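You operate a simulated robot arm through the tools that you are given. There is no shell and no other tool. Be economical: measure what you need, move in short steps, check, and stop when the job is done.

The job below is to be done with a simulated robot arm. You get a single attempt, and the scene is never put back.

Task
Tighten the four housing bolts to 20 Nm in dot order.
Fine: set the torque dial first; orange driver, put back; one dot first, four dots last, one run each. Set down upright: orange driver.

The check looks at the end state, three seconds after you hand in, the way a careful person would. Anything else that was tipped, shoved, dropped, spilled or broken makes it a failure.

Robot
A 5-joint arm with a two-finger parallel gripper, fixed in place. Base frame: the origin is at the foot of the arm, x ahead of it, y to its left, z up; the work surface is at about z = 0. Units: m, degrees, N and s.
With the tool pointing down near the work surface it reaches from about 0.26 to 0.6 m from the base axis. Its first joint turns from -66.0 to 66.0 degrees. The tool tilts only in the upright plane through the base axis and itself; it spins freely about its own axis. Payload 1.57 kg.
The TCP is the grasp point between the finger pads, 0.03 m short of the fingertips. In the tool frame z runs along the fingers and y along their closing line. Largest opening 0.08 m; finger width 0.017, thickness 0.012; the body of the gripper, 0.04 by 0.082 m, starts 0.08 m behind the TCP.
Orientation is that of the tool frame in the base frame, as a unit quaternion [x, y, z, w]. With the fingers straight down and closing along the base's y, the tool's x points along the base's -x, its y along +y and its z along -z.

Tools
- The arm moves only by the tool move_arm. Its argument "steps" is a list that holds one entry, the list of rows, each a list of 7 numbers: the shift along the tool's x, y, z in m, then the turn, a rotation vector about the tool's x, y, z in degrees, then the closure in counts, from 0 (fully open) to 255 (shut). In form: [[[dx, dy, dz, wx, wy, wz, fingers], ...]]. A call has 1 to 12 rows; each row is the pose to reach, as a shift and turn from the pose commanded when the call began, along the tool's axes at that moment. Each row takes 0.2 s and may step no farther than 0.05 m and 8.6 degrees from the row before; otherwise, or with a gripper value out of range, the whole call is refused. Where a pose cannot be reached the arm comes as near as it can. A force on the tool above 40 N (or 10 N above the force at the start of the call, whichever is more), or a blocked arm, ends the call early, and 0.2 s more pass. Each finger travels about 0.153 m/s and halts on what it meets, pressing with about 33 N; the grip force reading is that of the motor and also rises with nothing between the fingers. The clock runs only during rows and for 0.2 s after the last one: add rows that repeat a pose to give the fingers time. It gives the time, the measured TCP pose, the force on the tool (base axes), the opening and the grip force at its end, in the units of the frame above (readings bear some noise), with the torque about the TCP (base axes, N m) and any sound that the robot's microphone picked up.
- Cameras (640 x 400 px; columns grow to the right, rows downward): "scene" is fixed at [0.0416, 0.4012, 0.5116]; the picture's right is [-0.69, -0.73, 0.00], its down [-0.50, 0.47, -0.73] and it looks along [0.53, -0.50, -0.69] (base axes); focal length 214 px, centre (320, 200). "wrist" rides on the gripper at [0.072, -0.007, -0.122] in the tool frame; the picture's right is [0.09, 1.00, 0.00], its down [-0.84, 0.08, -0.54] and it looks along [-0.54, 0.05, 0.84] (tool axes); focal length 238 px, centre (320, 200). There is no depth. A picture from a camera that has moved, and an enlarged one, comes with that camera's place and axes in the base frame and with its lens.
- get_image(camera): a new picture of that camera. It takes no simulated time.
- close_up(camera, box): a new picture of the part [left, top, right, bottom] of that camera's present view, enlarged. It takes no simulated time.
- sign_off(): hands the job in; it is judged then, once.

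Work in short steps. Places have to be worked out from the pictures, the camera data and where the tool is seen: move nearer, look again, correct. Check each grasp and each placing, and mend what went wrong. You have 120 turns and 76 pictures in all, those below and enlarged ones among them. Open the gripper and draw the arm clear of the work before you hand the job in, unless the task says otherwise; then end with one line.

The tools are called after ">>>" by a JSON object that holds its "op" and its "data". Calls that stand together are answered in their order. move_arm: Moves the arm, as the interface text tells. Its arguments: {"type":"object","properties":{"steps":{"type":"array","items":{"type":"array","items":{"type":"array","items":{"type":"number"}}}}},"required":["steps"]} The other tools are called the same way: get_image (camera) takes a picture; close_up (camera, box) takes an enlarged picture of a part of a camera's view; sign_off () hands the job in.

At the start:

```text
clock: 0.0
position: [0.3372, -0.0534, 0.4596]
ee_rot: [0.0, 1.0, 0.0, 0.0]
contact_force: [1.1, -0.5, 0.4]
moment: [0.0, 0.0, -0.01]
gripper_width: 0.0801
gripper_force: 0.1
```

scene: 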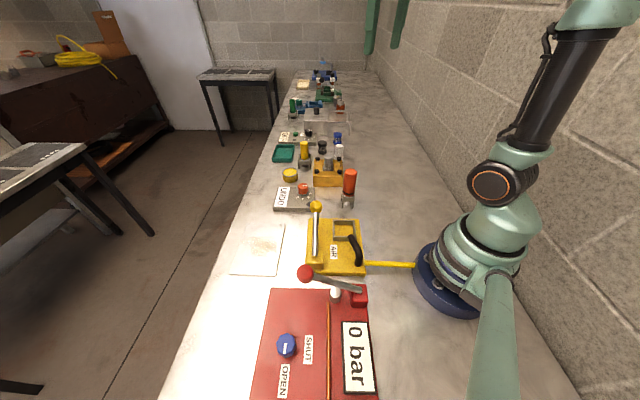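
wrist: 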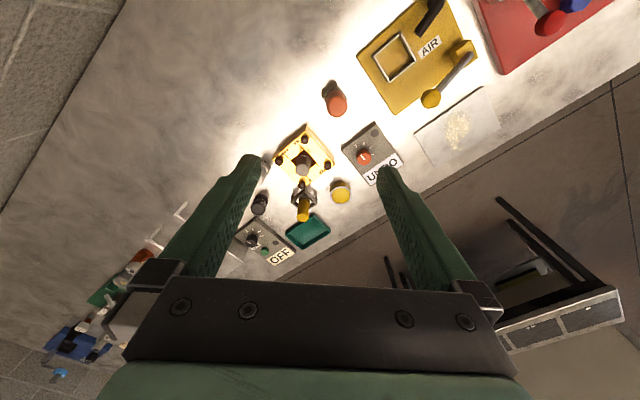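

The scene is crowded, so I'll enlarge the area around the orange driver and housing in both views.

>>> {"op": "close_up", "data": {"camera": "scene", "box": [260, 110, 380, 220]}}

>>> {"op": "close_up", "data": {"camera": "wrist", "box": [230, 70, 420, 270]}}

```text
3.64 times, centred on (320, 165) of scene
camera zoom: at [0.0416, 0.4012, 0.5116], right [-0.69, -0.73, 0.0], down [-0.5, 0.47, -0.73], along [0.53, -0.5, -0.69], focal length 780 px, centre (320, 327)
```

zoom: 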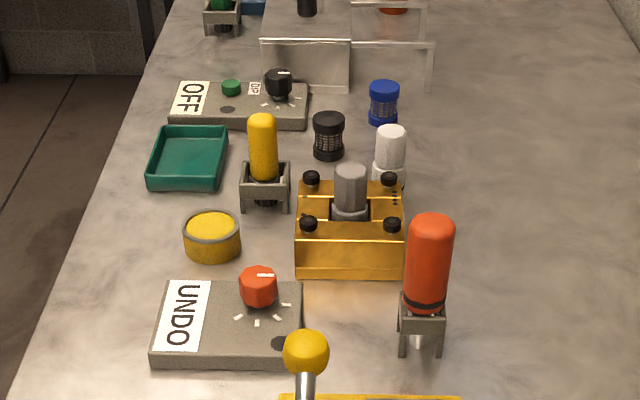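

```text
2.00 times, centred on (325, 170) of wrist
camera zoom: at [0.2653, -0.0614, 0.5812], right [-0.09, 1.0, 0.0], down [0.84, 0.08, 0.54], along [0.54, 0.05, -0.84], focal length 477 px, centre (310, 260)
```

zoom: 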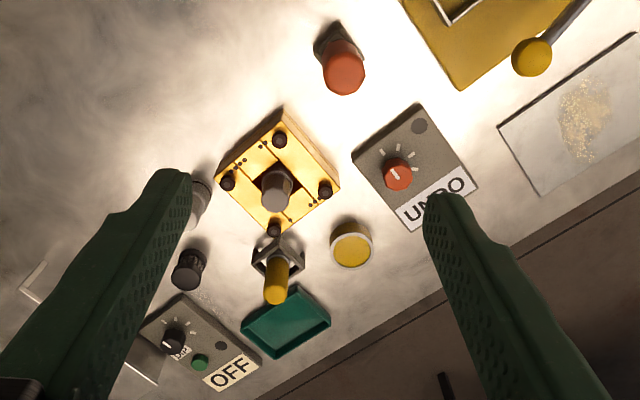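

Next I'll enlarge the dials, the bolts and the driver so I can read the marks.

>>> {"op": "close_up", "data": {"camera": "scene", "box": [270, 175, 320, 215]}}

>>> {"op": "close_up", "data": {"camera": "scene", "box": [308, 150, 362, 190]}}

>>> {"op": "close_up", "data": {"camera": "wrist", "box": [270, 115, 410, 200]}}

>>> {"op": "close_up", "data": {"camera": "scene", "box": [270, 60, 360, 140]}}

```text
10.00 times, centred on (295, 195) of scene
camera zoom: at [0.0416, 0.4012, 0.5116], right [-0.69, -0.73, 0.0], down [-0.5, 0.47, -0.73], along [0.53, -0.5, -0.69], focal length 2145 px, centre (570, 250)
```

zoom: 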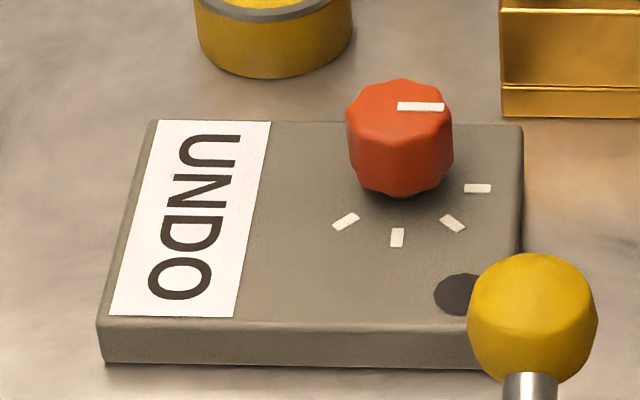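

```text
10.00 times, centred on (335, 170) of scene
camera zoom: at [0.0416, 0.4012, 0.5116], right [-0.69, -0.73, 0.0], down [-0.5, 0.47, -0.73], along [0.53, -0.5, -0.69], focal length 2145 px, centre (170, 500)
```

zoom: 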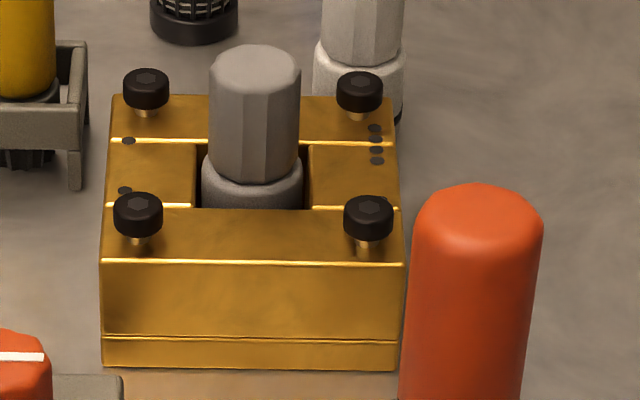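

```text
4.57 times, centred on (340, 158) of wrist
camera zoom: at [0.2653, -0.0614, 0.5812], right [-0.09, 1.0, 0.0], down [0.84, 0.08, 0.54], along [0.54, 0.05, -0.84], focal length 1090 px, centre (229, 394)
```

zoom: 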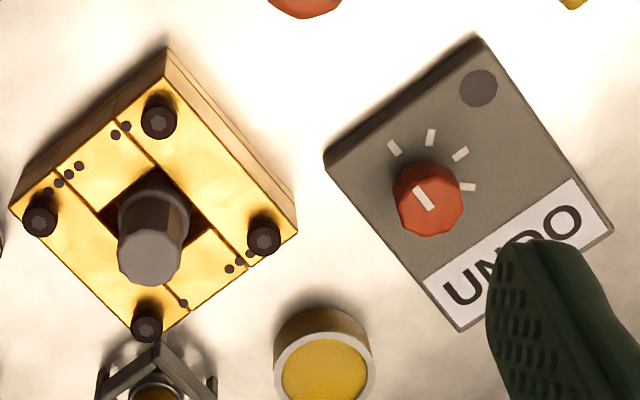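

```text
5.00 times, centred on (315, 100) of scene
camera zoom: at [0.0416, 0.4012, 0.5116], right [-0.69, -0.73, 0.0], down [-0.5, 0.47, -0.73], along [0.53, -0.5, -0.69], focal length 1072 px, centre (345, 700)
```

zoom: 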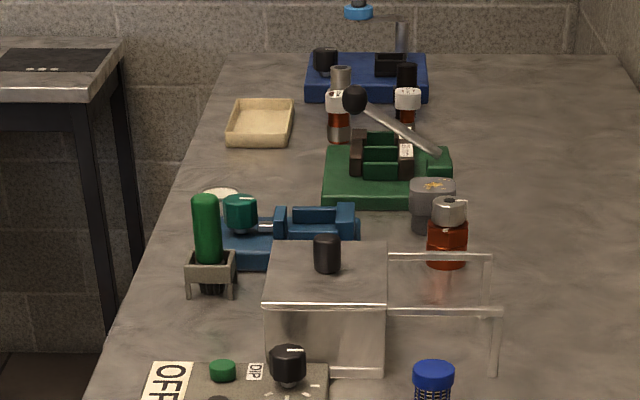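

The orange driver stands at about (0.36, -0.02) and the housing at (0.50, -0.08). The orange torque dial is at about (0.48, 0.063) and points at its first tick, which reads UNDO. I'll move over for a closer look at the dial.

>>> {"op": "move_arm", "data": {"steps": [[[-0.007, 0.02, 0.04, 0, 0, 0, 0], [-0.014, 0.04, 0.08, 0, 0, 0, 0], [-0.021, 0.06, 0.12, 0, 0, 0, 0], [-0.028, 0.08, 0.16, 0, 0, 0, 0], [-0.036, 0.1, 0.2, 0, 0, 0, 0], [-0.043, 0.116, 0.24, 0, 0, 0, 0], [-0.043, 0.116, 0.25, 0, 0, 0, 0]]]}}

>>> {"op": "get_image", "data": {"camera": "wrist"}}

```text
clock: 1.6
position: [0.3793, 0.0633, 0.2093]
ee_rot: [0.0, 1.0, 0.0, 0.0]
contact_force: [0.5, 0.4, -0.5]
moment: [0.03, 0.01, 0.01]
gripper_width: 0.0798
gripper_force: 0.0
```

```text
67 pictures are left
camera wrist: at [0.308, 0.0543, 0.3313], right [-0.09, 1.0, 0.0], down [0.84, 0.08, 0.54], along [0.54, 0.05, -0.84], focal length 238 px, centre (320, 200)
```

wrist: 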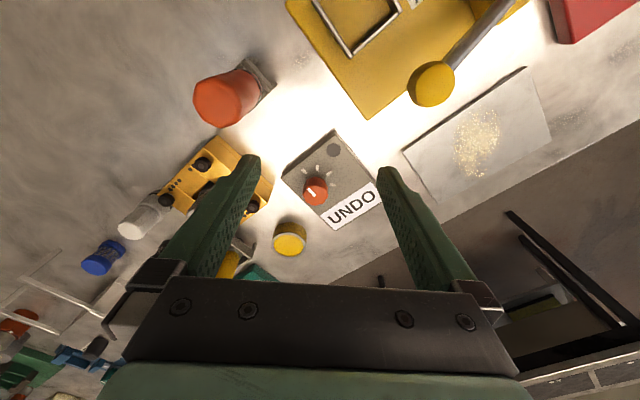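

The dial is at about (0.477, 0.063) with its top near z 0.035–0.045. I'll go straight above it at z 0.12 and check the alignment.

>>> {"op": "move_arm", "data": {"steps": [[[-0.04, 0, 0.01, 0, 0, 0, 0], [-0.08, 0, 0.03, 0, 0, 0, 0], [-0.098, 0, 0.06, 0, 0, 0, 0], [-0.098, 0, 0.09, 0, 0, 0, 0], [-0.098, 0, 0.09, 0, 0, 0, 0]]]}}

>>> {"op": "get_image", "data": {"camera": "wrist"}}

>>> {"op": "close_up", "data": {"camera": "scene", "box": [260, 150, 340, 220]}}

```text
clock: 2.8
position: [0.4776, 0.0614, 0.1178]
ee_rot: [0.0, 1.0, 0.0, 0.0]
contact_force: [-0.9, -0.3, 0.1]
moment: [-0.02, 0.01, -0.02]
gripper_width: 0.0801
gripper_force: 0.1
```

```text
66 pictures are left
camera wrist: at [0.4057, 0.054, 0.2393], right [-0.09, 1.0, 0.0], down [0.84, 0.08, 0.54], along [0.54, 0.05, -0.84], focal length 238 px, centre (320, 200)
```

wrist: 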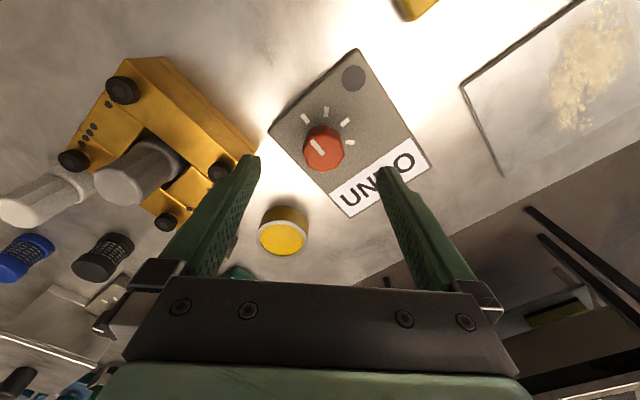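

```text
5.71 times, centred on (300, 185) of scene
camera zoom: at [0.0416, 0.4012, 0.5116], right [-0.69, -0.73, 0.0], down [-0.5, 0.47, -0.73], along [0.53, -0.5, -0.69], focal length 1226 px, centre (434, 286)
```

zoom: 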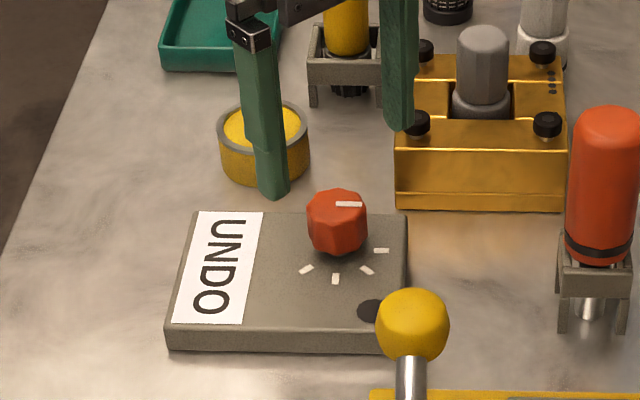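

The dial centre works out at about (0.481, 0.063). I'll part-close the fingers to keep clear of the housing corner, then descend until the tips straddle the knob.

>>> {"op": "move_arm", "data": {"steps": [[[-0.0035, 0.001, 0, 0, 0, 0, 80], [-0.0035, 0.001, 0.02, 0, 0, 0, 80], [-0.0035, 0.001, 0.04, 0, 0, 0, 80], [-0.0035, 0.001, 0.055, 0, 0, 0, 80], [-0.0035, 0.001, 0.055, 0, 0, 0, 80]]]}}

>>> {"op": "close_up", "data": {"camera": "scene", "box": [260, 150, 340, 220]}}

>>> {"op": "close_up", "data": {"camera": "wrist", "box": [220, 60, 420, 220]}}

```text
clock: 4.0
position: [0.4816, 0.0631, 0.0657]
ee_rot: [0.001, 1.0, 0.0, 0.0]
contact_force: [0.2, 0.4, 0.8]
moment: [-0.04, -0.02, 0.01]
gripper_width: 0.055
gripper_force: 0.1
```

```text
5.71 times, centred on (300, 185) of scene
camera zoom: at [0.0416, 0.4012, 0.5116], right [-0.69, -0.73, 0.0], down [-0.5, 0.47, -0.73], along [0.53, -0.5, -0.69], focal length 1226 px, centre (434, 286)
```

zoom: 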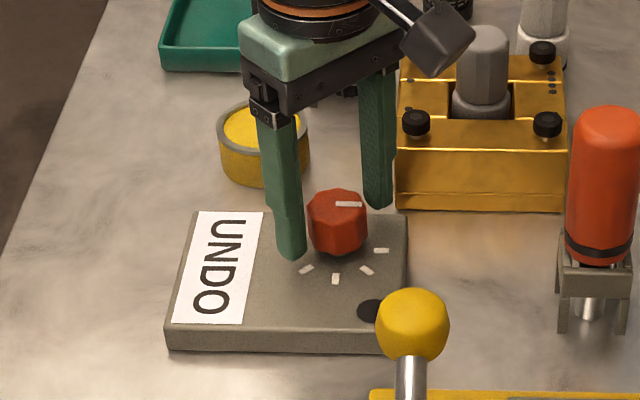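

```text
2.50 times, centred on (320, 140) of wrist
camera zoom: at [0.4096, 0.0562, 0.1866], right [-0.09, 1.0, 0.0], down [0.84, 0.08, 0.54], along [0.54, 0.05, -0.84], focal length 596 px, centre (320, 350)
```

zoom: 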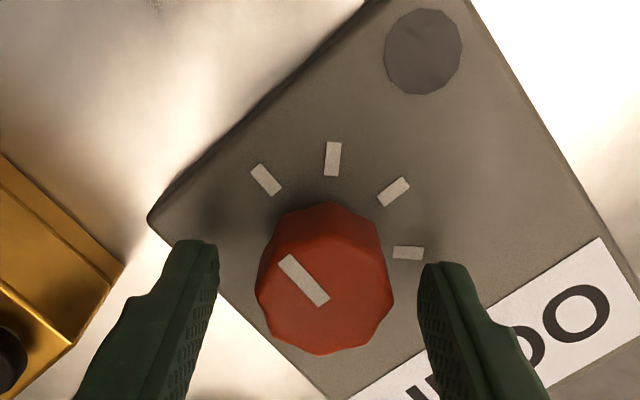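

The fingers straddle the knob well. I'll go 9 mm lower, close, and turn 45° clockwise to reach the second tick.

>>> {"op": "move_arm", "data": {"steps": [[[-0.001, 0.0005, 0.009, 0, 0, 0, 80], [-0.001, 0.0005, 0.009, 0, 0, 0, 200], [-0.001, 0.0005, 0.009, 0, 0, 0, 200], [-0.001, 0.0005, 0.009, 0, 0, 8, 200], [-0.001, 0.0005, 0.009, 0, 0, 16, 200], [-0.001, 0.0005, 0.009, 0, 0, 24, 200], [-0.001, 0.0005, 0.009, 0, 0, 32, 200], [-0.001, 0.0005, 0.009, 0, 0, 40, 200], [-0.001, 0.0005, 0.009, 0, 0, 45, 200], [-0.001, 0.0005, 0.009, 0, 0, 45, 200]]]}}

>>> {"op": "close_up", "data": {"camera": "scene", "box": [260, 150, 340, 220]}}

```text
clock: 6.2
position: [0.4815, 0.0639, 0.0567]
ee_rot: [0.384, 0.923, -0.001, -0.001]
contact_force: [-17.9, -20.2, 22.8]
moment: [-0.11, -0.29, 0.07]
gripper_width: 0.0326
gripper_force: 40.8
```

```text
5.71 times, centred on (300, 185) of scene
camera zoom: at [0.0416, 0.4012, 0.5116], right [-0.69, -0.73, 0.0], down [-0.5, 0.47, -0.73], along [0.53, -0.5, -0.69], focal length 1226 px, centre (434, 286)
```

zoom: 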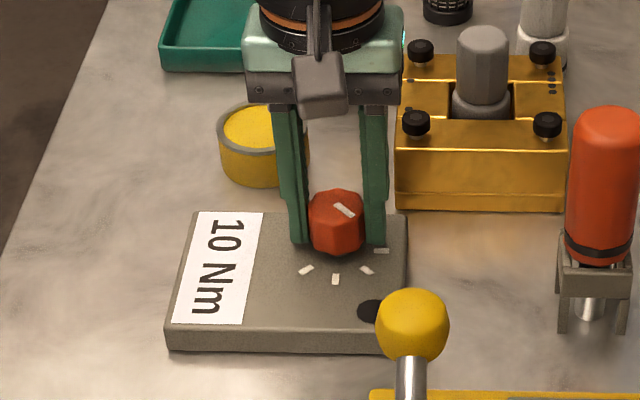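

The dial reads 10 Nm after one tick. I'll turn it another 45°.

>>> {"op": "move_arm", "data": {"steps": [[[0, 0, 0, 0, 0, 8, 200], [0, 0, 0, 0, 0, 16, 200], [0, 0, 0, 0, 0, 24, 200], [0, 0, 0, 0, 0, 32, 200], [0, 0, 0, 0, 0, 40, 200], [0, 0, 0, 0, 0, 45, 200], [0, 0, 0, 0, 0, 45, 200]]]}}

>>> {"op": "close_up", "data": {"camera": "scene", "box": [260, 150, 340, 220]}}

```text
clock: 7.8
position: [0.4799, 0.0631, 0.0544]
ee_rot: [0.708, 0.706, -0.005, -0.004]
contact_force: [-22.5, -24.8, 2.3]
moment: [-0.48, -0.62, 0.1]
gripper_width: 0.0329
gripper_force: 41.1
```

```text
5.71 times, centred on (300, 185) of scene
camera zoom: at [0.0416, 0.4013, 0.5116], right [-0.69, -0.73, 0.0], down [-0.5, 0.47, -0.73], along [0.53, -0.5, -0.69], focal length 1226 px, centre (434, 286)
```

zoom: 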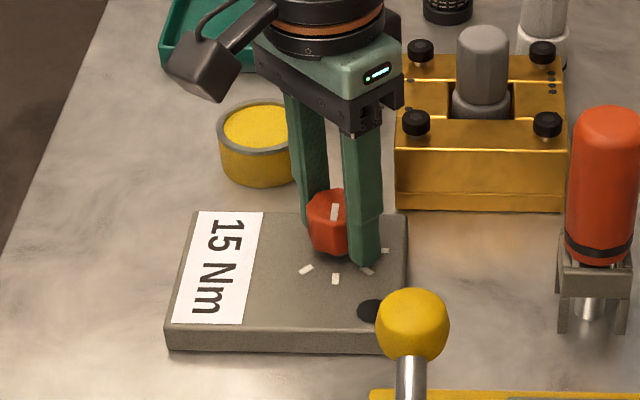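

It now reads 15 Nm. I'll make one more 45° turn, shifting slightly to ease the side load.

>>> {"op": "move_arm", "data": {"steps": [[[-0.0015, -0.0015, 0, 0, 0, 0, 200], [-0.0015, -0.0015, 0, 0, 0, 8, 200], [-0.0015, -0.0015, 0, 0, 0, 16, 200], [-0.0015, -0.0015, 0, 0, 0, 24, 200], [-0.0015, -0.0015, 0, 0, 0, 32, 200], [-0.0015, -0.0015, 0, 0, 0, 40, 200], [-0.0015, -0.0015, 0, 0, 0, 45, 200], [-0.0015, -0.0015, 0, 0, 0, 45, 200]]]}}

>>> {"op": "close_up", "data": {"camera": "scene", "box": [260, 150, 340, 220]}}

```text
clock: 9.6
position: [0.4778, 0.0643, 0.0549]
ee_rot: [0.924, 0.383, -0.004, -0.002]
contact_force: [-22.9, 24.8, -5.0]
moment: [-0.26, -0.24, 0.21]
gripper_width: 0.0329
gripper_force: 41.3
```

```text
5.71 times, centred on (300, 185) of scene
camera zoom: at [0.0417, 0.4012, 0.5116], right [-0.69, -0.73, 0.0], down [-0.5, 0.47, -0.73], along [0.53, -0.5, -0.69], focal length 1226 px, centre (434, 286)
```

zoom: 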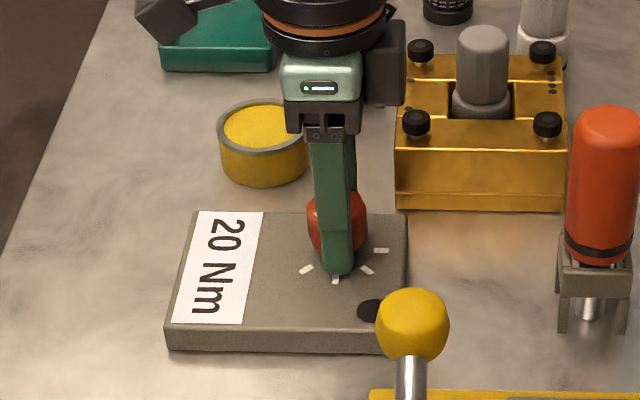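

The display shows 20 Nm. I'll release the knob and lift straight up.

>>> {"op": "move_arm", "data": {"steps": [[[0, 0, 0, 0, 0, 0, 90], [0, 0, 0, 0, 0, 0, 90], [0, 0, -0.03, 0, 0, 0, 90], [0, 0, -0.07, 0, 0, 0, 90], [0, 0, -0.115, 0, 0, 0, 90], [0, 0, -0.16, 0, 0, 0, 90], [0, 0, -0.16, 0, 0, 0, 90]]]}}

>>> {"op": "close_up", "data": {"camera": "scene", "box": [270, 140, 370, 220]}}

```text
clock: 11.2
position: [0.4796, 0.0612, 0.2185]
ee_rot: [0.924, 0.383, 0.0, 0.0]
contact_force: [0.0, 0.3, 0.5]
moment: [-0.02, 0.0, -0.02]
gripper_width: 0.0518
gripper_force: 0.0
```

```text
5.00 times, centred on (320, 180) of scene
camera zoom: at [0.0416, 0.4012, 0.5116], right [-0.69, -0.73, 0.0], down [-0.5, 0.47, -0.73], along [0.53, -0.5, -0.69], focal length 1072 px, centre (320, 300)
```

zoom: 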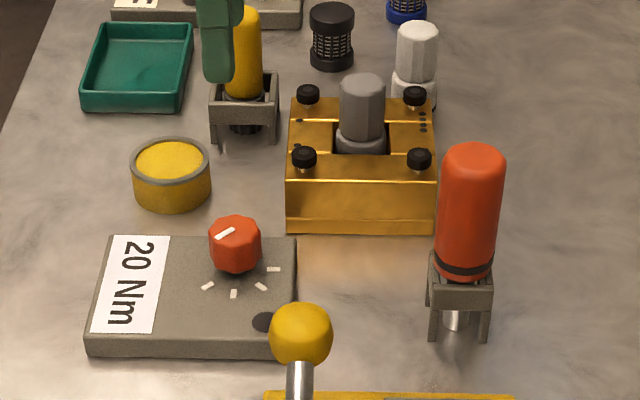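

The dial is set to 20 Nm. The wrist camera now faces the driver, so I'll look from here.

>>> {"op": "get_image", "data": {"camera": "wrist"}}

>>> {"op": "close_up", "data": {"camera": "scene", "box": [330, 160, 370, 215]}}

```text
58 pictures are left
camera wrist: at [0.5267, 0.1157, 0.3392], right [0.77, -0.64, 0.0], down [-0.54, -0.65, 0.54], along [-0.35, -0.42, -0.84], focal length 238 px, centre (320, 200)
```

wrist: 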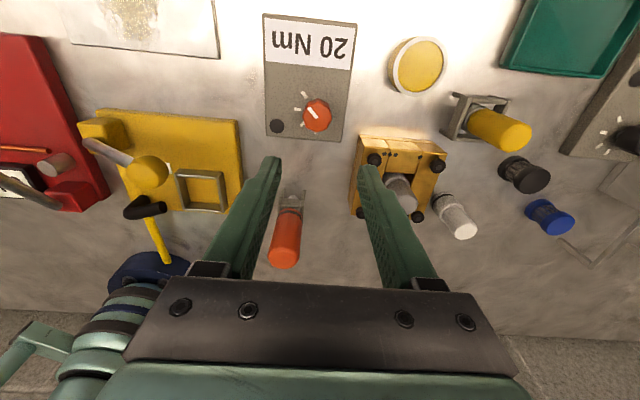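

```text
7.27 times, centred on (350, 188) of scene
camera zoom: at [0.0416, 0.4012, 0.5116], right [-0.69, -0.73, 0.0], down [-0.5, 0.47, -0.73], along [0.53, -0.5, -0.69], focal length 1560 px, centre (102, 291)
```

zoom: 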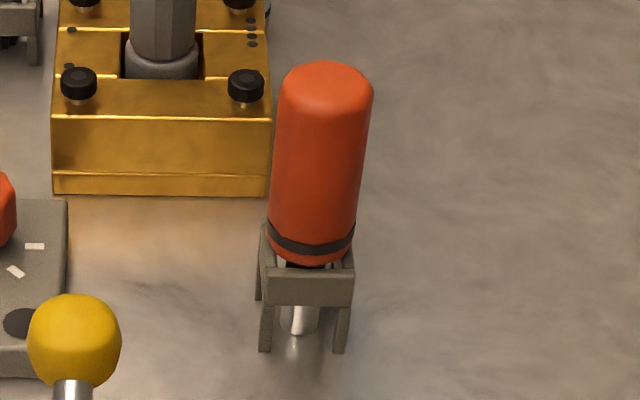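

The driver axis is at about (0.355, -0.022), with the top at z≈0.136 and the handle about 0.038 across. I'll move above it and spin 90° so the fingers don't block the scene view.

>>> {"op": "move_arm", "data": {"steps": [[[-0.015, -0.003, 0, 0, 0, 8.4, 90], [-0.03, -0.006, 0, 0, 0, 16.8, 50], [-0.045, -0.009, 0, 0, 0, 25.2, 0], [-0.06, -0.012, 0, 0, 0, 33.6, 0], [-0.075, -0.015, 0, 0, 0, 42, 0], [-0.09, -0.018, 0, 0, 0, 50.4, 0], [-0.105, -0.021, 0, 0, 0, 58.8, 0], [-0.12, -0.024, 0, 0, 0, 67.2, 0], [-0.135, -0.027, 0, 0, 0, 75.6, 0], [-0.147, -0.0295, 0, 0, 0, 84, 0], [-0.147, -0.0295, 0, 0, 0, 90, 0], [-0.147, -0.0295, 0, 0, 0, 90, 0]]]}}

>>> {"op": "get_image", "data": {"camera": "wrist"}}

>>> {"op": "get_image", "data": {"camera": "scene"}}

```text
clock: 13.8
position: [0.1876, -0.2412, 0.2106]
ee_rot: [0.925, -0.381, 0.0, 0.001]
contact_force: [-0.3, 1.2, 0.2]
moment: [-0.01, 0.0, 0.02]
gripper_width: 0.0801
gripper_force: 0.0
out of reach, approached as far as the arm can: row 5, 6, 7, 8, 9, 10, 11, 12
```

```text
56 pictures are left
camera wrist: at [0.2436, -0.2894, 0.3327], right [-0.63, -0.77, 0.0], down [-0.65, 0.53, 0.54], along [-0.42, 0.34, -0.84], focal length 238 px, centre (320, 200)
```

wrist: 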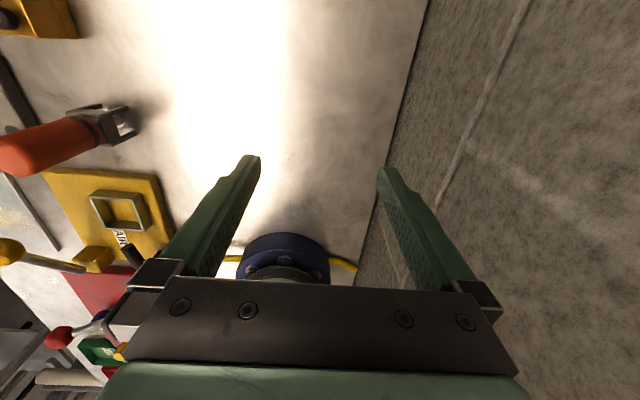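

```text
55 pictures are left
```

scene: 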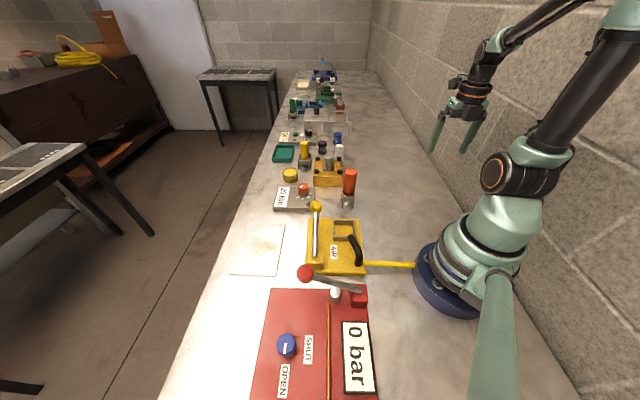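

The spin went past its limit, so the arm wandered off, though nothing was touched. I'll spin back the other way.

>>> {"op": "move_arm", "data": {"steps": [[[0, 0, 0, 0, 0, -8, 0], [0, 0, 0, 0, 0, -16, 0], [0, 0, 0, 0, 0, -24, 0], [0, 0, 0, 0, 0, -32, 0], [0, 0, 0, 0, 0, -40, 0], [0, 0, 0, 0, 0, -48, 0], [0, 0, 0, 0, 0, -56, 0], [0, 0, 0, 0, 0, -64, 0], [0, 0, 0, 0, 0, -72, 0], [0, 0, 0, 0, 0, -80, 0], [0, 0, 0, 0, 0, -88, 0], [0, 0, 0, 0, 0, -96, 0]]]}}

```text
clock: 16.4
position: [0.1905, -0.2385, 0.211]
ee_rot: [0.902, 0.432, 0.0, 0.0]
contact_force: [0.1, 0.0, 0.8]
moment: [-0.03, 0.0, -0.03]
gripper_width: 0.0801
gripper_force: 0.0
```

The commanded pose was clipped to where the arm stopped. I'll now move to above the driver while spinning on to the safe yaw.

>>> {"op": "move_arm", "data": {"steps": [[[0.0247, -0.0007, 0, 0, 0, -7.62, 0], [0.0494, -0.0014, 0, 0, 0, -15.24, 0], [0.0741, -0.0021, 0, 0, 0, -22.86, 0], [0.0988, -0.0028, 0, 0, 0, -30.5, 0], [0.1235, -0.0035, 0, 0, 0, -38.1, 0], [0.1482, -0.0042, 0, 0, 0, -45.7, 0], [0.173, -0.0049, 0, 0, 0, -53.3, 0], [0.1977, -0.0056, 0, 0, 0, -61, 0], [0.2224, -0.0063, 0, 0, 0, -68.6, 0], [0.2471, -0.007, 0, 0, 0, -76.2, 0], [0.2718, -0.0076, 0, 0, 0, -83.8, 0], [0.2718, -0.0076, 0, 0, 0, -83.8, 0]]]}}

>>> {"op": "get_image", "data": {"camera": "wrist"}}

>>> {"op": "close_up", "data": {"camera": "scene", "box": [290, 120, 410, 220]}}

```text
clock: 19.0
position: [0.3555, -0.0212, 0.2107]
ee_rot: [0.384, 0.923, 0.0, 0.0]
contact_force: [0.3, -0.6, 0.5]
moment: [-0.03, 0.02, -0.02]
gripper_width: 0.0799
gripper_force: 0.0
```

```text
54 pictures are left
camera wrist: at [0.2995, 0.0231, 0.3318], right [0.64, 0.77, 0.0], down [0.65, -0.54, 0.54], along [0.42, -0.35, -0.84], focal length 238 px, centre (320, 200)
```

wrist: 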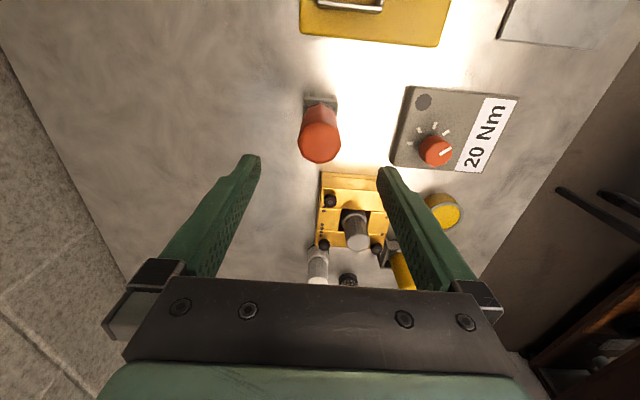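

```text
4.00 times, centred on (350, 170) of scene
camera zoom: at [0.0416, 0.4013, 0.5116], right [-0.69, -0.73, 0.0], down [-0.5, 0.47, -0.73], along [0.53, -0.5, -0.69], focal length 858 px, centre (200, 320)
```

zoom: 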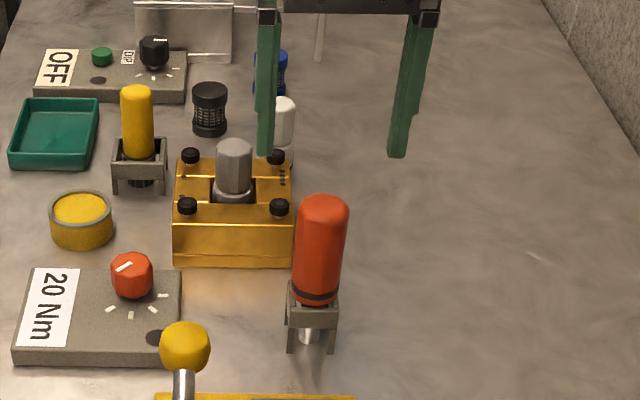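

The top of the driver is at (0.354, -0.0225), about 2 mm from the tool axis. I'll descend around the handle to z 0.095 and look before gripping.

>>> {"op": "move_arm", "data": {"steps": [[[0, -0.002, 0.03, 0, 0, 0, 0], [0, -0.002, 0.06, 0, 0, 0, 0], [0, -0.002, 0.09, 0, 0, 0, 0], [0, -0.002, 0.115, 0, 0, 0, 0], [0, -0.002, 0.115, 0, 0, 0, 0]]]}}

>>> {"op": "get_image", "data": {"camera": "wrist"}}

>>> {"op": "close_up", "data": {"camera": "scene", "box": [310, 150, 390, 220]}}

```text
clock: 20.2
position: [0.3536, -0.0226, 0.0939]
ee_rot: [0.385, 0.923, 0.001, 0.0]
contact_force: [-0.5, -0.2, -0.2]
moment: [-0.02, 0.01, -0.01]
gripper_width: 0.0802
gripper_force: 0.0
```

```text
52 pictures are left
camera wrist: at [0.299, 0.0219, 0.2161], right [0.64, 0.77, 0.0], down [0.64, -0.54, 0.54], along [0.42, -0.35, -0.84], focal length 238 px, centre (320, 200)
```

wrist: 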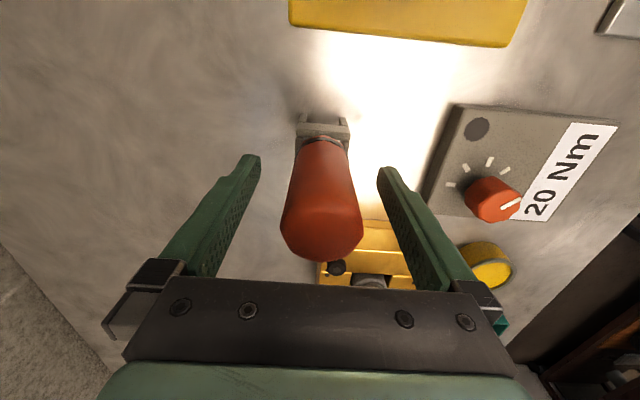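

```text
5.71 times, centred on (350, 185) of scene
camera zoom: at [0.0416, 0.4012, 0.5116], right [-0.69, -0.73, 0.0], down [-0.5, 0.47, -0.73], along [0.53, -0.5, -0.69], focal length 1226 px, centre (149, 286)
```

zoom: 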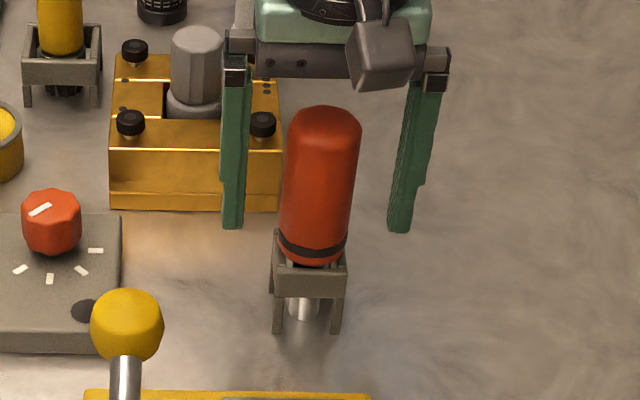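

The handle is centred between the fingers. I'll grip it and lift slowly out of the stand.

>>> {"op": "move_arm", "data": {"steps": [[[0, 0, 0, 0, 0, 0, 130], [0, 0, 0, 0, 0, 0, 220], [0, 0, 0, 0, 0, 0, 220], [0, 0, 0, 0, 0, 0, 220], [0, 0, -0.01, 0, 0, 0, 220], [0, 0, -0.03, 0, 0, 0, 220], [0, 0, -0.06, 0, 0, 0, 220], [0, 0, -0.09, 0, 0, 0, 220], [0, 0, -0.115, 0, 0, 0, 220], [0, 0, -0.115, 0, 0, 0, 220]]]}}

>>> {"op": "close_up", "data": {"camera": "scene", "box": [310, 110, 410, 220]}}

>>> {"op": "get_image", "data": {"camera": "wrist"}}

```text
clock: 22.4
position: [0.3569, -0.0218, 0.2101]
ee_rot: [0.384, 0.923, 0.0, -0.001]
contact_force: [0.7, -0.6, -4.7]
moment: [-0.01, -0.01, -0.03]
gripper_width: 0.0378
gripper_force: 33.0
```

```text
3.64 times, centred on (360, 165) of scene
camera zoom: at [0.0417, 0.4012, 0.5116], right [-0.69, -0.73, 0.0], down [-0.5, 0.47, -0.73], along [0.53, -0.5, -0.69], focal length 780 px, centre (174, 327)
```

zoom: 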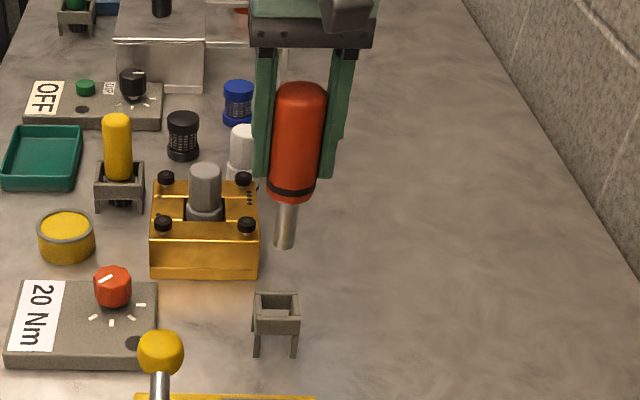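

```text
49 pictures are left
camera wrist: at [0.3005, 0.0232, 0.3323], right [0.64, 0.77, 0.0], down [0.64, -0.54, 0.54], along [0.42, -0.35, -0.84], focal length 238 px, centre (320, 200)
```

wrist: 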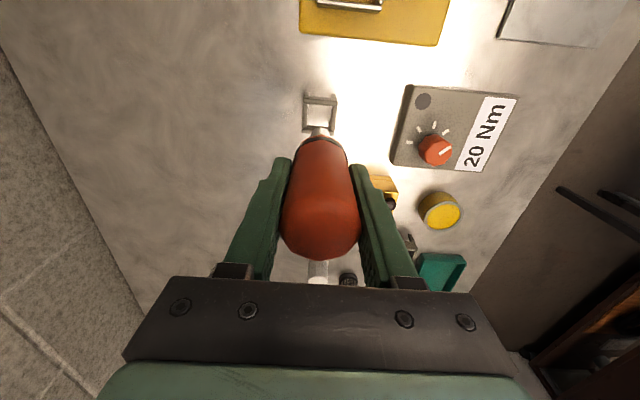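

The driver is out cleanly and the stand hasn't moved. The bolt heads triangulate to z≈0.07: B1 (0.554, -0.0725), B2 (0.441, -0.072), B3 (0.4965, -0.015), B4 (0.498, -0.129). I'll raise the driver and carry it over B1, the one-dot bolt.

>>> {"op": "move_arm", "data": {"steps": [[[0, 0, -0.04, 0, 0, 0, 220], [-0.0349, 0.0208, -0.04, 0, 0, 0, 220], [-0.0699, 0.0416, -0.04, 0, 0, 0, 220], [-0.1048, 0.0625, -0.04, 0, 0, 0, 220], [-0.1398, 0.0833, -0.04, 0, 0, 0, 220], [-0.1747, 0.1041, -0.04, 0, 0, 0, 220], [-0.1747, 0.1041, -0.01, 0, 0, 0, 220], [-0.1747, 0.1041, -0.01, 0, 0, 0, 220]]]}}

>>> {"op": "close_up", "data": {"camera": "scene", "box": [280, 100, 380, 190]}}

>>> {"op": "get_image", "data": {"camera": "wrist"}}

```text
clock: 24.2
position: [0.5521, -0.0743, 0.2206]
ee_rot: [0.384, 0.923, 0.001, 0.0]
contact_force: [0.1, -0.3, -3.9]
moment: [-0.02, -0.02, 0.0]
gripper_width: 0.0377
gripper_force: 33.2
```

```text
4.44 times, centred on (330, 145) of scene
camera zoom: at [0.0417, 0.4012, 0.5116], right [-0.69, -0.73, 0.0], down [-0.5, 0.47, -0.73], along [0.53, -0.5, -0.69], focal length 953 px, centre (276, 444)
```

zoom: 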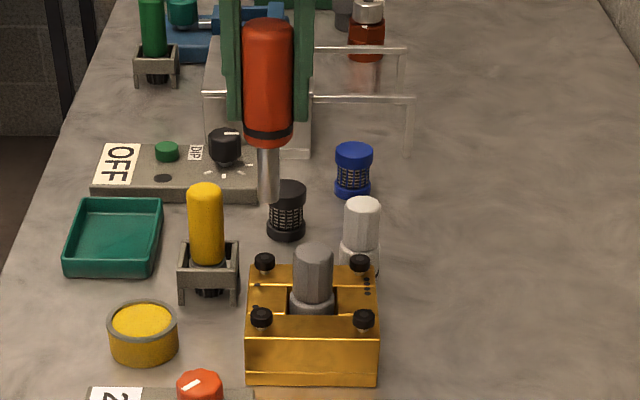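

```text
47 pictures are left
camera wrist: at [0.4975, -0.0304, 0.3423], right [0.64, 0.77, 0.0], down [0.65, -0.54, 0.54], along [0.41, -0.35, -0.84], focal length 238 px, centre (320, 200)
```

wrist: 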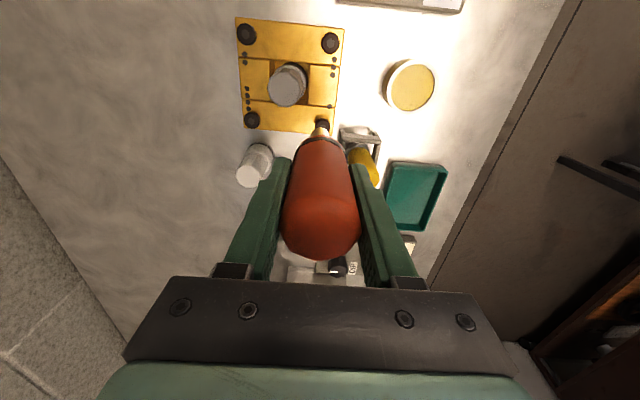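

The tip projects as I expected with a tool length of 0.095 m. I'll zoom the wrist view to see the tip over B1.

>>> {"op": "close_up", "data": {"camera": "wrist", "box": [230, 10, 390, 150]}}

>>> {"op": "close_up", "data": {"camera": "scene", "box": [325, 130, 365, 185]}}

```text
2.86 times, centred on (310, 80) of wrist
camera zoom: at [0.4975, -0.0304, 0.3423], right [0.64, 0.77, 0.0], down [0.65, -0.54, 0.54], along [0.41, -0.35, -0.84], focal length 681 px, centre (349, 543)
```

zoom: 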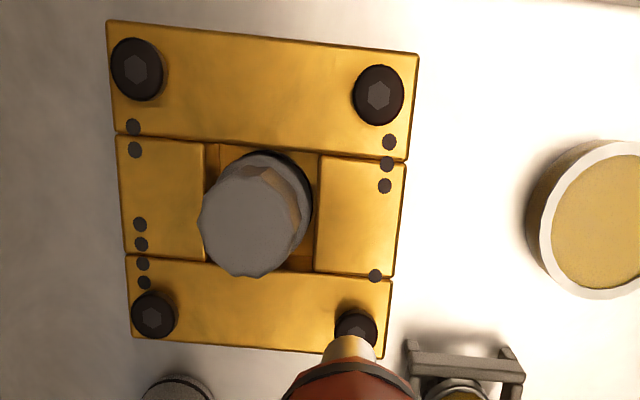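

```text
7.27 times, centred on (345, 158) of scene
camera zoom: at [0.0417, 0.4012, 0.5116], right [-0.69, -0.73, 0.0], down [-0.5, 0.47, -0.73], along [0.53, -0.5, -0.69], focal length 1560 px, centre (138, 509)
```

zoom: 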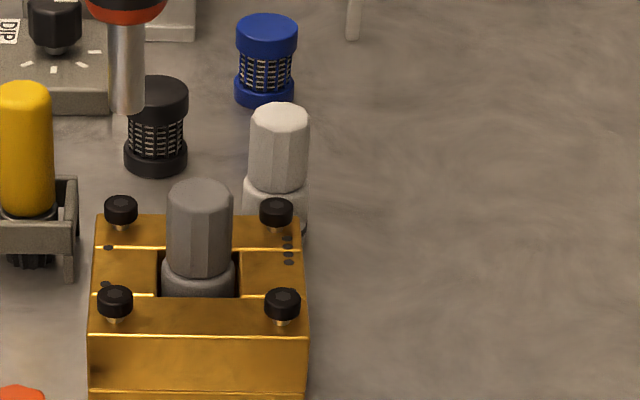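

B1 is at about (0.558, -0.076), and the dot counts confirm the bolt order. I'll shift by 6 mm, lower until the tip is about 1 cm above the bolt head, and check.

>>> {"op": "move_arm", "data": {"steps": [[[-0.0054, 0.003, 0, 0, 0, 0, 220], [-0.0054, 0.003, 0.02, 0, 0, 0, 220], [-0.0054, 0.003, 0.04, 0, 0, 0, 220], [-0.0054, 0.003, 0.04, 0, 0, 0, 220]]]}}

>>> {"op": "close_up", "data": {"camera": "scene", "box": [310, 130, 360, 180]}}

>>> {"op": "close_up", "data": {"camera": "wrist", "box": [230, 10, 390, 150]}}

```text
clock: 25.2
position: [0.5583, -0.0757, 0.1804]
ee_rot: [0.385, 0.923, 0.0, 0.0]
contact_force: [0.9, 0.1, -5.0]
moment: [-0.03, 0.0, -0.01]
gripper_width: 0.0373
gripper_force: 33.2
```

```text
8.00 times, centred on (335, 155) of scene
camera zoom: at [0.0417, 0.4012, 0.5116], right [-0.69, -0.73, 0.0], down [-0.5, 0.47, -0.73], along [0.53, -0.5, -0.69], focal length 1716 px, centre (200, 560)
```

zoom: 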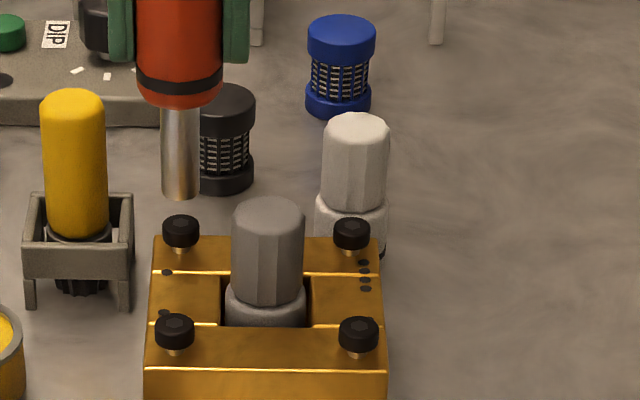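

```text
2.86 times, centred on (310, 80) of wrist
camera zoom: at [0.5023, -0.0306, 0.3023], right [0.64, 0.77, 0.0], down [0.64, -0.54, 0.54], along [0.42, -0.35, -0.84], focal length 681 px, centre (349, 543)
```

zoom: 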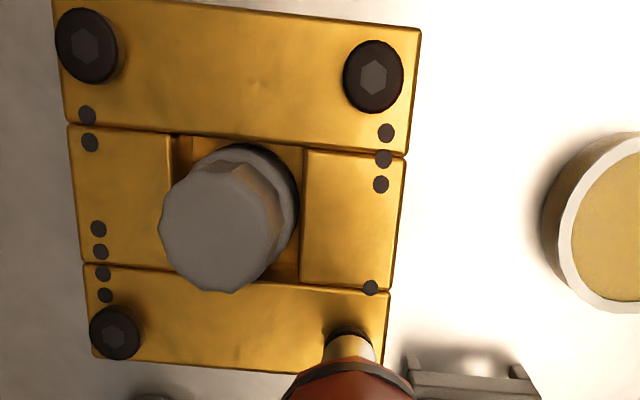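

The tip lines up with B1 in both views, with about 17 mm of gap left. I'll lower in small steps until it makes light contact.

>>> {"op": "move_arm", "data": {"steps": [[[-0.001, 0, 0.008, 0, 0, 0, 220], [-0.001, 0, 0.013, 0, 0, 0, 220], [-0.001, 0, 0.016, 0, 0, 0, 220], [-0.001, 0, 0.018, 0, 0, 0, 220], [-0.001, 0, 0.02, 0, 0, 0, 220]]]}}

>>> {"op": "close_up", "data": {"camera": "scene", "box": [310, 130, 360, 180]}}

```text
clock: 26.4
position: [0.5582, -0.0754, 0.161]
ee_rot: [0.385, 0.923, -0.001, -0.001]
contact_force: [0.6, 0.5, -3.3]
moment: [-0.02, -0.01, 0.03]
gripper_width: 0.0376
gripper_force: 33.1
```

```text
8.00 times, centred on (335, 155) of scene
camera zoom: at [0.0417, 0.4012, 0.5116], right [-0.69, -0.73, 0.0], down [-0.5, 0.47, -0.73], along [0.53, -0.5, -0.69], focal length 1716 px, centre (200, 560)
```

zoom: 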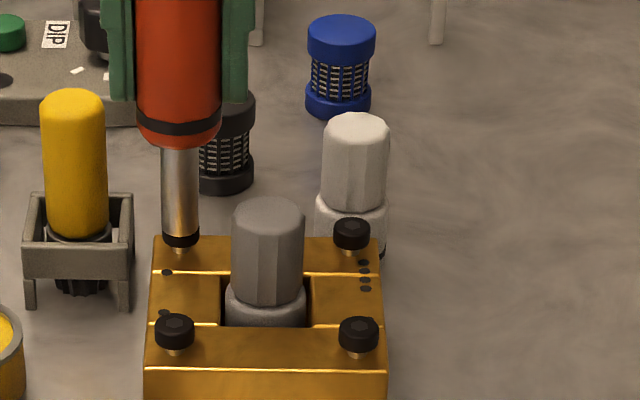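

The tip covers the head but no load shows yet. I'll press down a little more.

>>> {"op": "move_arm", "data": {"steps": [[[0, 0, 0.001, 0, 0, 0, 220], [0, 0, 0.002, 0, 0, 0, 220], [0, 0, 0.003, 0, 0, 0, 220], [0, 0, 0.004, 0, 0, 0, 220], [0, 0, 0.004, 0, 0, 0, 220]]]}}

```text
clock: 27.6
position: [0.5572, -0.0758, 0.1575]
ee_rot: [0.384, 0.923, 0.0, 0.001]
contact_force: [1.4, 3.5, 8.2]
moment: [0.44, -0.15, -0.02]
gripper_width: 0.0375
gripper_force: 33.0
```

Contact is about 12 N and there's no sound yet, so I'll press a little harder.

>>> {"op": "move_arm", "data": {"steps": [[[0, 0, 0.001, 0, 0, 0, 220], [0, 0, 0.002, 0, 0, 0, 220], [0, 0, 0.002, 0, 0, 0, 220]]]}}

>>> {"op": "close_up", "data": {"camera": "scene", "box": [310, 130, 360, 180]}}

```text
clock: 28.4
position: [0.5583, -0.0759, 0.155]
ee_rot: [0.385, 0.923, 0.0, 0.001]
contact_force: [2.9, 2.8, 13.4]
moment: [0.31, -0.3, 0.0]
gripper_width: 0.0376
gripper_force: 32.9
```

```text
8.00 times, centred on (335, 155) of scene
camera zoom: at [0.0416, 0.4013, 0.5116], right [-0.69, -0.73, 0.0], down [-0.5, 0.47, -0.73], along [0.53, -0.5, -0.69], focal length 1716 px, centre (200, 560)
```

zoom: 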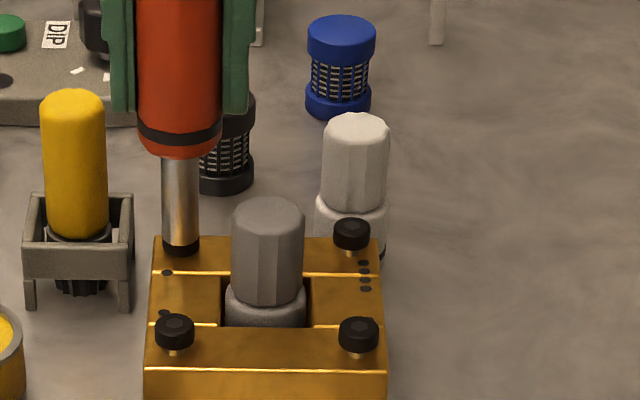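

The head has moved down with the tip and there's still no run. I'll keep pressing gradually.

>>> {"op": "move_arm", "data": {"steps": [[[0, 0, 0.001, 0, 0, 0, 220], [0, 0, 0.002, 0, 0, 0, 220], [0, 0, 0.003, 0, 0, 0, 220], [0, 0, 0.003, 0, 0, 0, 220]]]}}

```text
clock: 29.4
position: [0.5583, -0.0767, 0.1518]
ee_rot: [0.385, 0.923, 0.0, 0.002]
contact_force: [1.2, 1.4, 24.4]
moment: [0.31, -0.14, -0.03]
gripper_width: 0.0377
gripper_force: 33.3
```

>>> {"op": "close_up", "data": {"camera": "scene", "box": [310, 130, 360, 180]}}

>>> {"op": "close_up", "data": {"camera": "wrist", "box": [230, 10, 390, 150]}}

```text
8.00 times, centred on (335, 155) of scene
camera zoom: at [0.0415, 0.4013, 0.5116], right [-0.69, -0.73, 0.0], down [-0.5, 0.47, -0.73], along [0.53, -0.5, -0.69], focal length 1716 px, centre (200, 560)
```

zoom: 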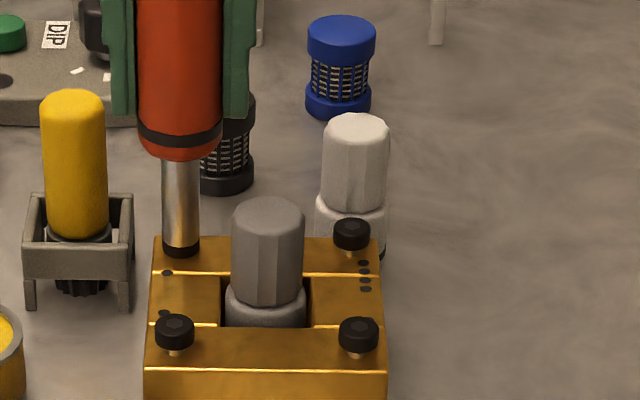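

```text
2.86 times, centred on (310, 80) of wrist
camera zoom: at [0.5024, -0.0313, 0.275], right [0.64, 0.77, 0.0], down [0.64, -0.54, 0.55], along [0.42, -0.35, -0.84], focal length 681 px, centre (349, 543)
```

zoom: 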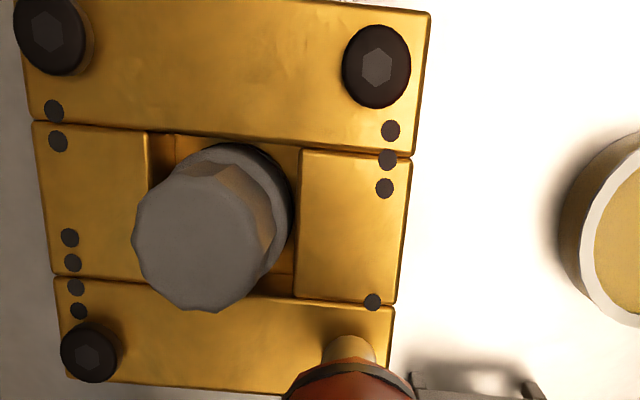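

The head now looks seated at 24 N. I'll press slightly harder in case the driver needs more push before it runs.

>>> {"op": "move_arm", "data": {"steps": [[[0, 0, 0.001, 0, 0, 0, 220], [0, 0, 0.002, 0, 0, 0, 220], [0, 0, 0.002, 0, 0, 0, 220], [0, 0, 0.002, 0, 0, 0, 220]]]}}

```text
clock: 30.4
position: [0.5574, -0.0763, 0.1509]
ee_rot: [0.384, 0.923, 0.001, 0.001]
contact_force: [-2.7, -0.6, 24.3]
moment: [0.13, 0.07, 0.02]
gripper_width: 0.0377
gripper_force: 32.7
```

>>> {"op": "close_up", "data": {"camera": "scene", "box": [310, 110, 360, 180]}}

```text
5.71 times, centred on (335, 145) of scene
camera zoom: at [0.0415, 0.4013, 0.5116], right [-0.69, -0.73, 0.0], down [-0.5, 0.47, -0.73], along [0.53, -0.5, -0.69], focal length 1226 px, centre (234, 514)
```

zoom: 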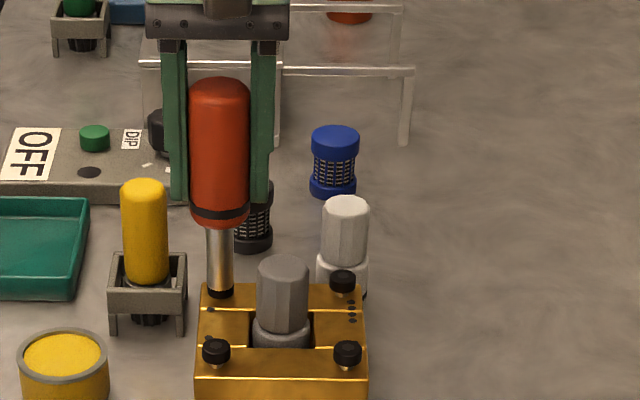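

I'll hold the pressure for a second and see whether anything develops, then check the torque box lamp.

>>> {"op": "move_arm", "data": {"steps": [[[0, 0, 0.0005, 0, 0, 0, 220], [0, 0, 0.001, 0, 0, 0, 220], [0, 0, 0.0015, 0, 0, 0, 220], [0, 0, 0.002, 0, 0, 0, 220], [0, 0, 0.002, 0, 0, 0, 220], [0, 0, 0.002, 0, 0, 0, 220]]]}}

>>> {"op": "close_up", "data": {"camera": "scene", "box": [260, 110, 360, 220]}}

```text
clock: 31.8
position: [0.5578, -0.0757, 0.1487]
ee_rot: [0.384, 0.923, 0.001, 0.002]
contact_force: [1.1, -1.8, 22.2]
moment: [-0.33, -0.02, -0.03]
gripper_width: 0.0375
gripper_force: 33.0
```

```text
3.64 times, centred on (310, 165) of scene
camera zoom: at [0.0415, 0.4013, 0.5116], right [-0.69, -0.73, 0.0], down [-0.5, 0.47, -0.73], along [0.53, -0.5, -0.69], focal length 780 px, centre (356, 327)
```

zoom: 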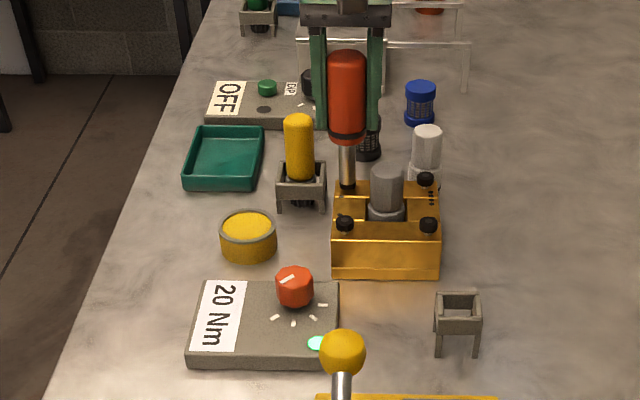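

The torque box lamp is lit. I'll zoom in on the lamp and on the bolt head.

>>> {"op": "close_up", "data": {"camera": "scene", "box": [280, 185, 330, 215]}}

>>> {"op": "close_up", "data": {"camera": "scene", "box": [310, 140, 350, 180]}}

```text
12.80 times, centred on (305, 200) of scene
camera zoom: at [0.0415, 0.4013, 0.5116], right [-0.69, -0.73, 0.0], down [-0.5, 0.47, -0.73], along [0.53, -0.5, -0.69], focal length 2745 px, centre (512, 200)
```

zoom: 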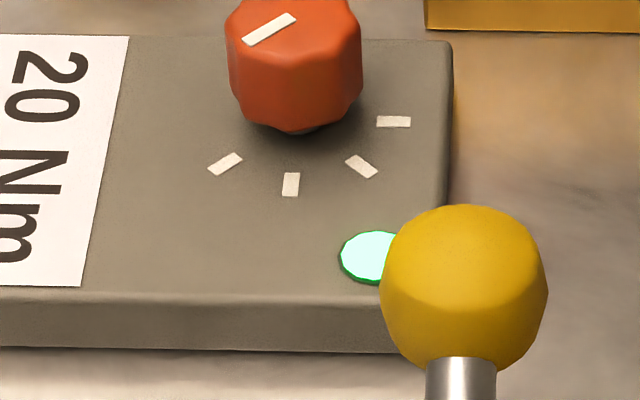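

```text
10.00 times, centred on (330, 160) of scene
camera zoom: at [0.0415, 0.4013, 0.5116], right [-0.69, -0.73, 0.0], down [-0.5, 0.47, -0.73], along [0.53, -0.5, -0.69], focal length 2145 px, centre (220, 600)
```

zoom: 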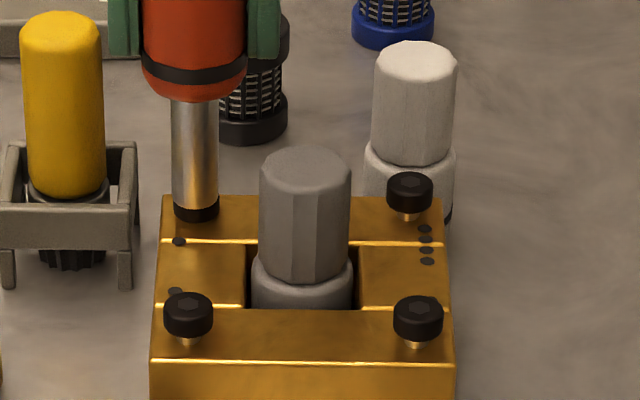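

The lamp is green and B1's head is seated. I'll hold briefly so the run finishes, then lift straight up.

>>> {"op": "move_arm", "data": {"steps": [[[0, 0, 0, 0, 0, 0, 220], [0, 0, 0, 0, 0, 0, 220], [0, 0, 0, 0, 0, 0, 220], [0, 0, 0, 0, 0, 0, 220]]]}}

>>> {"op": "close_up", "data": {"camera": "scene", "box": [280, 130, 360, 215]}}

```text
clock: 32.8
position: [0.5582, -0.0764, 0.1482]
ee_rot: [0.385, 0.923, 0.0, 0.002]
contact_force: [4.8, 2.6, 19.8]
moment: [0.19, -0.38, 0.02]
gripper_width: 0.0377
gripper_force: 33.1
```

```text
4.71 times, centred on (320, 172) of scene
camera zoom: at [0.0415, 0.4013, 0.5116], right [-0.69, -0.73, 0.0], down [-0.5, 0.47, -0.73], along [0.53, -0.5, -0.69], focal length 1009 px, centre (320, 329)
```

zoom: 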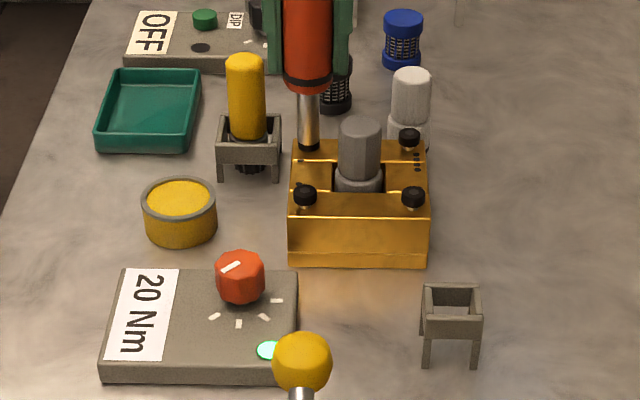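

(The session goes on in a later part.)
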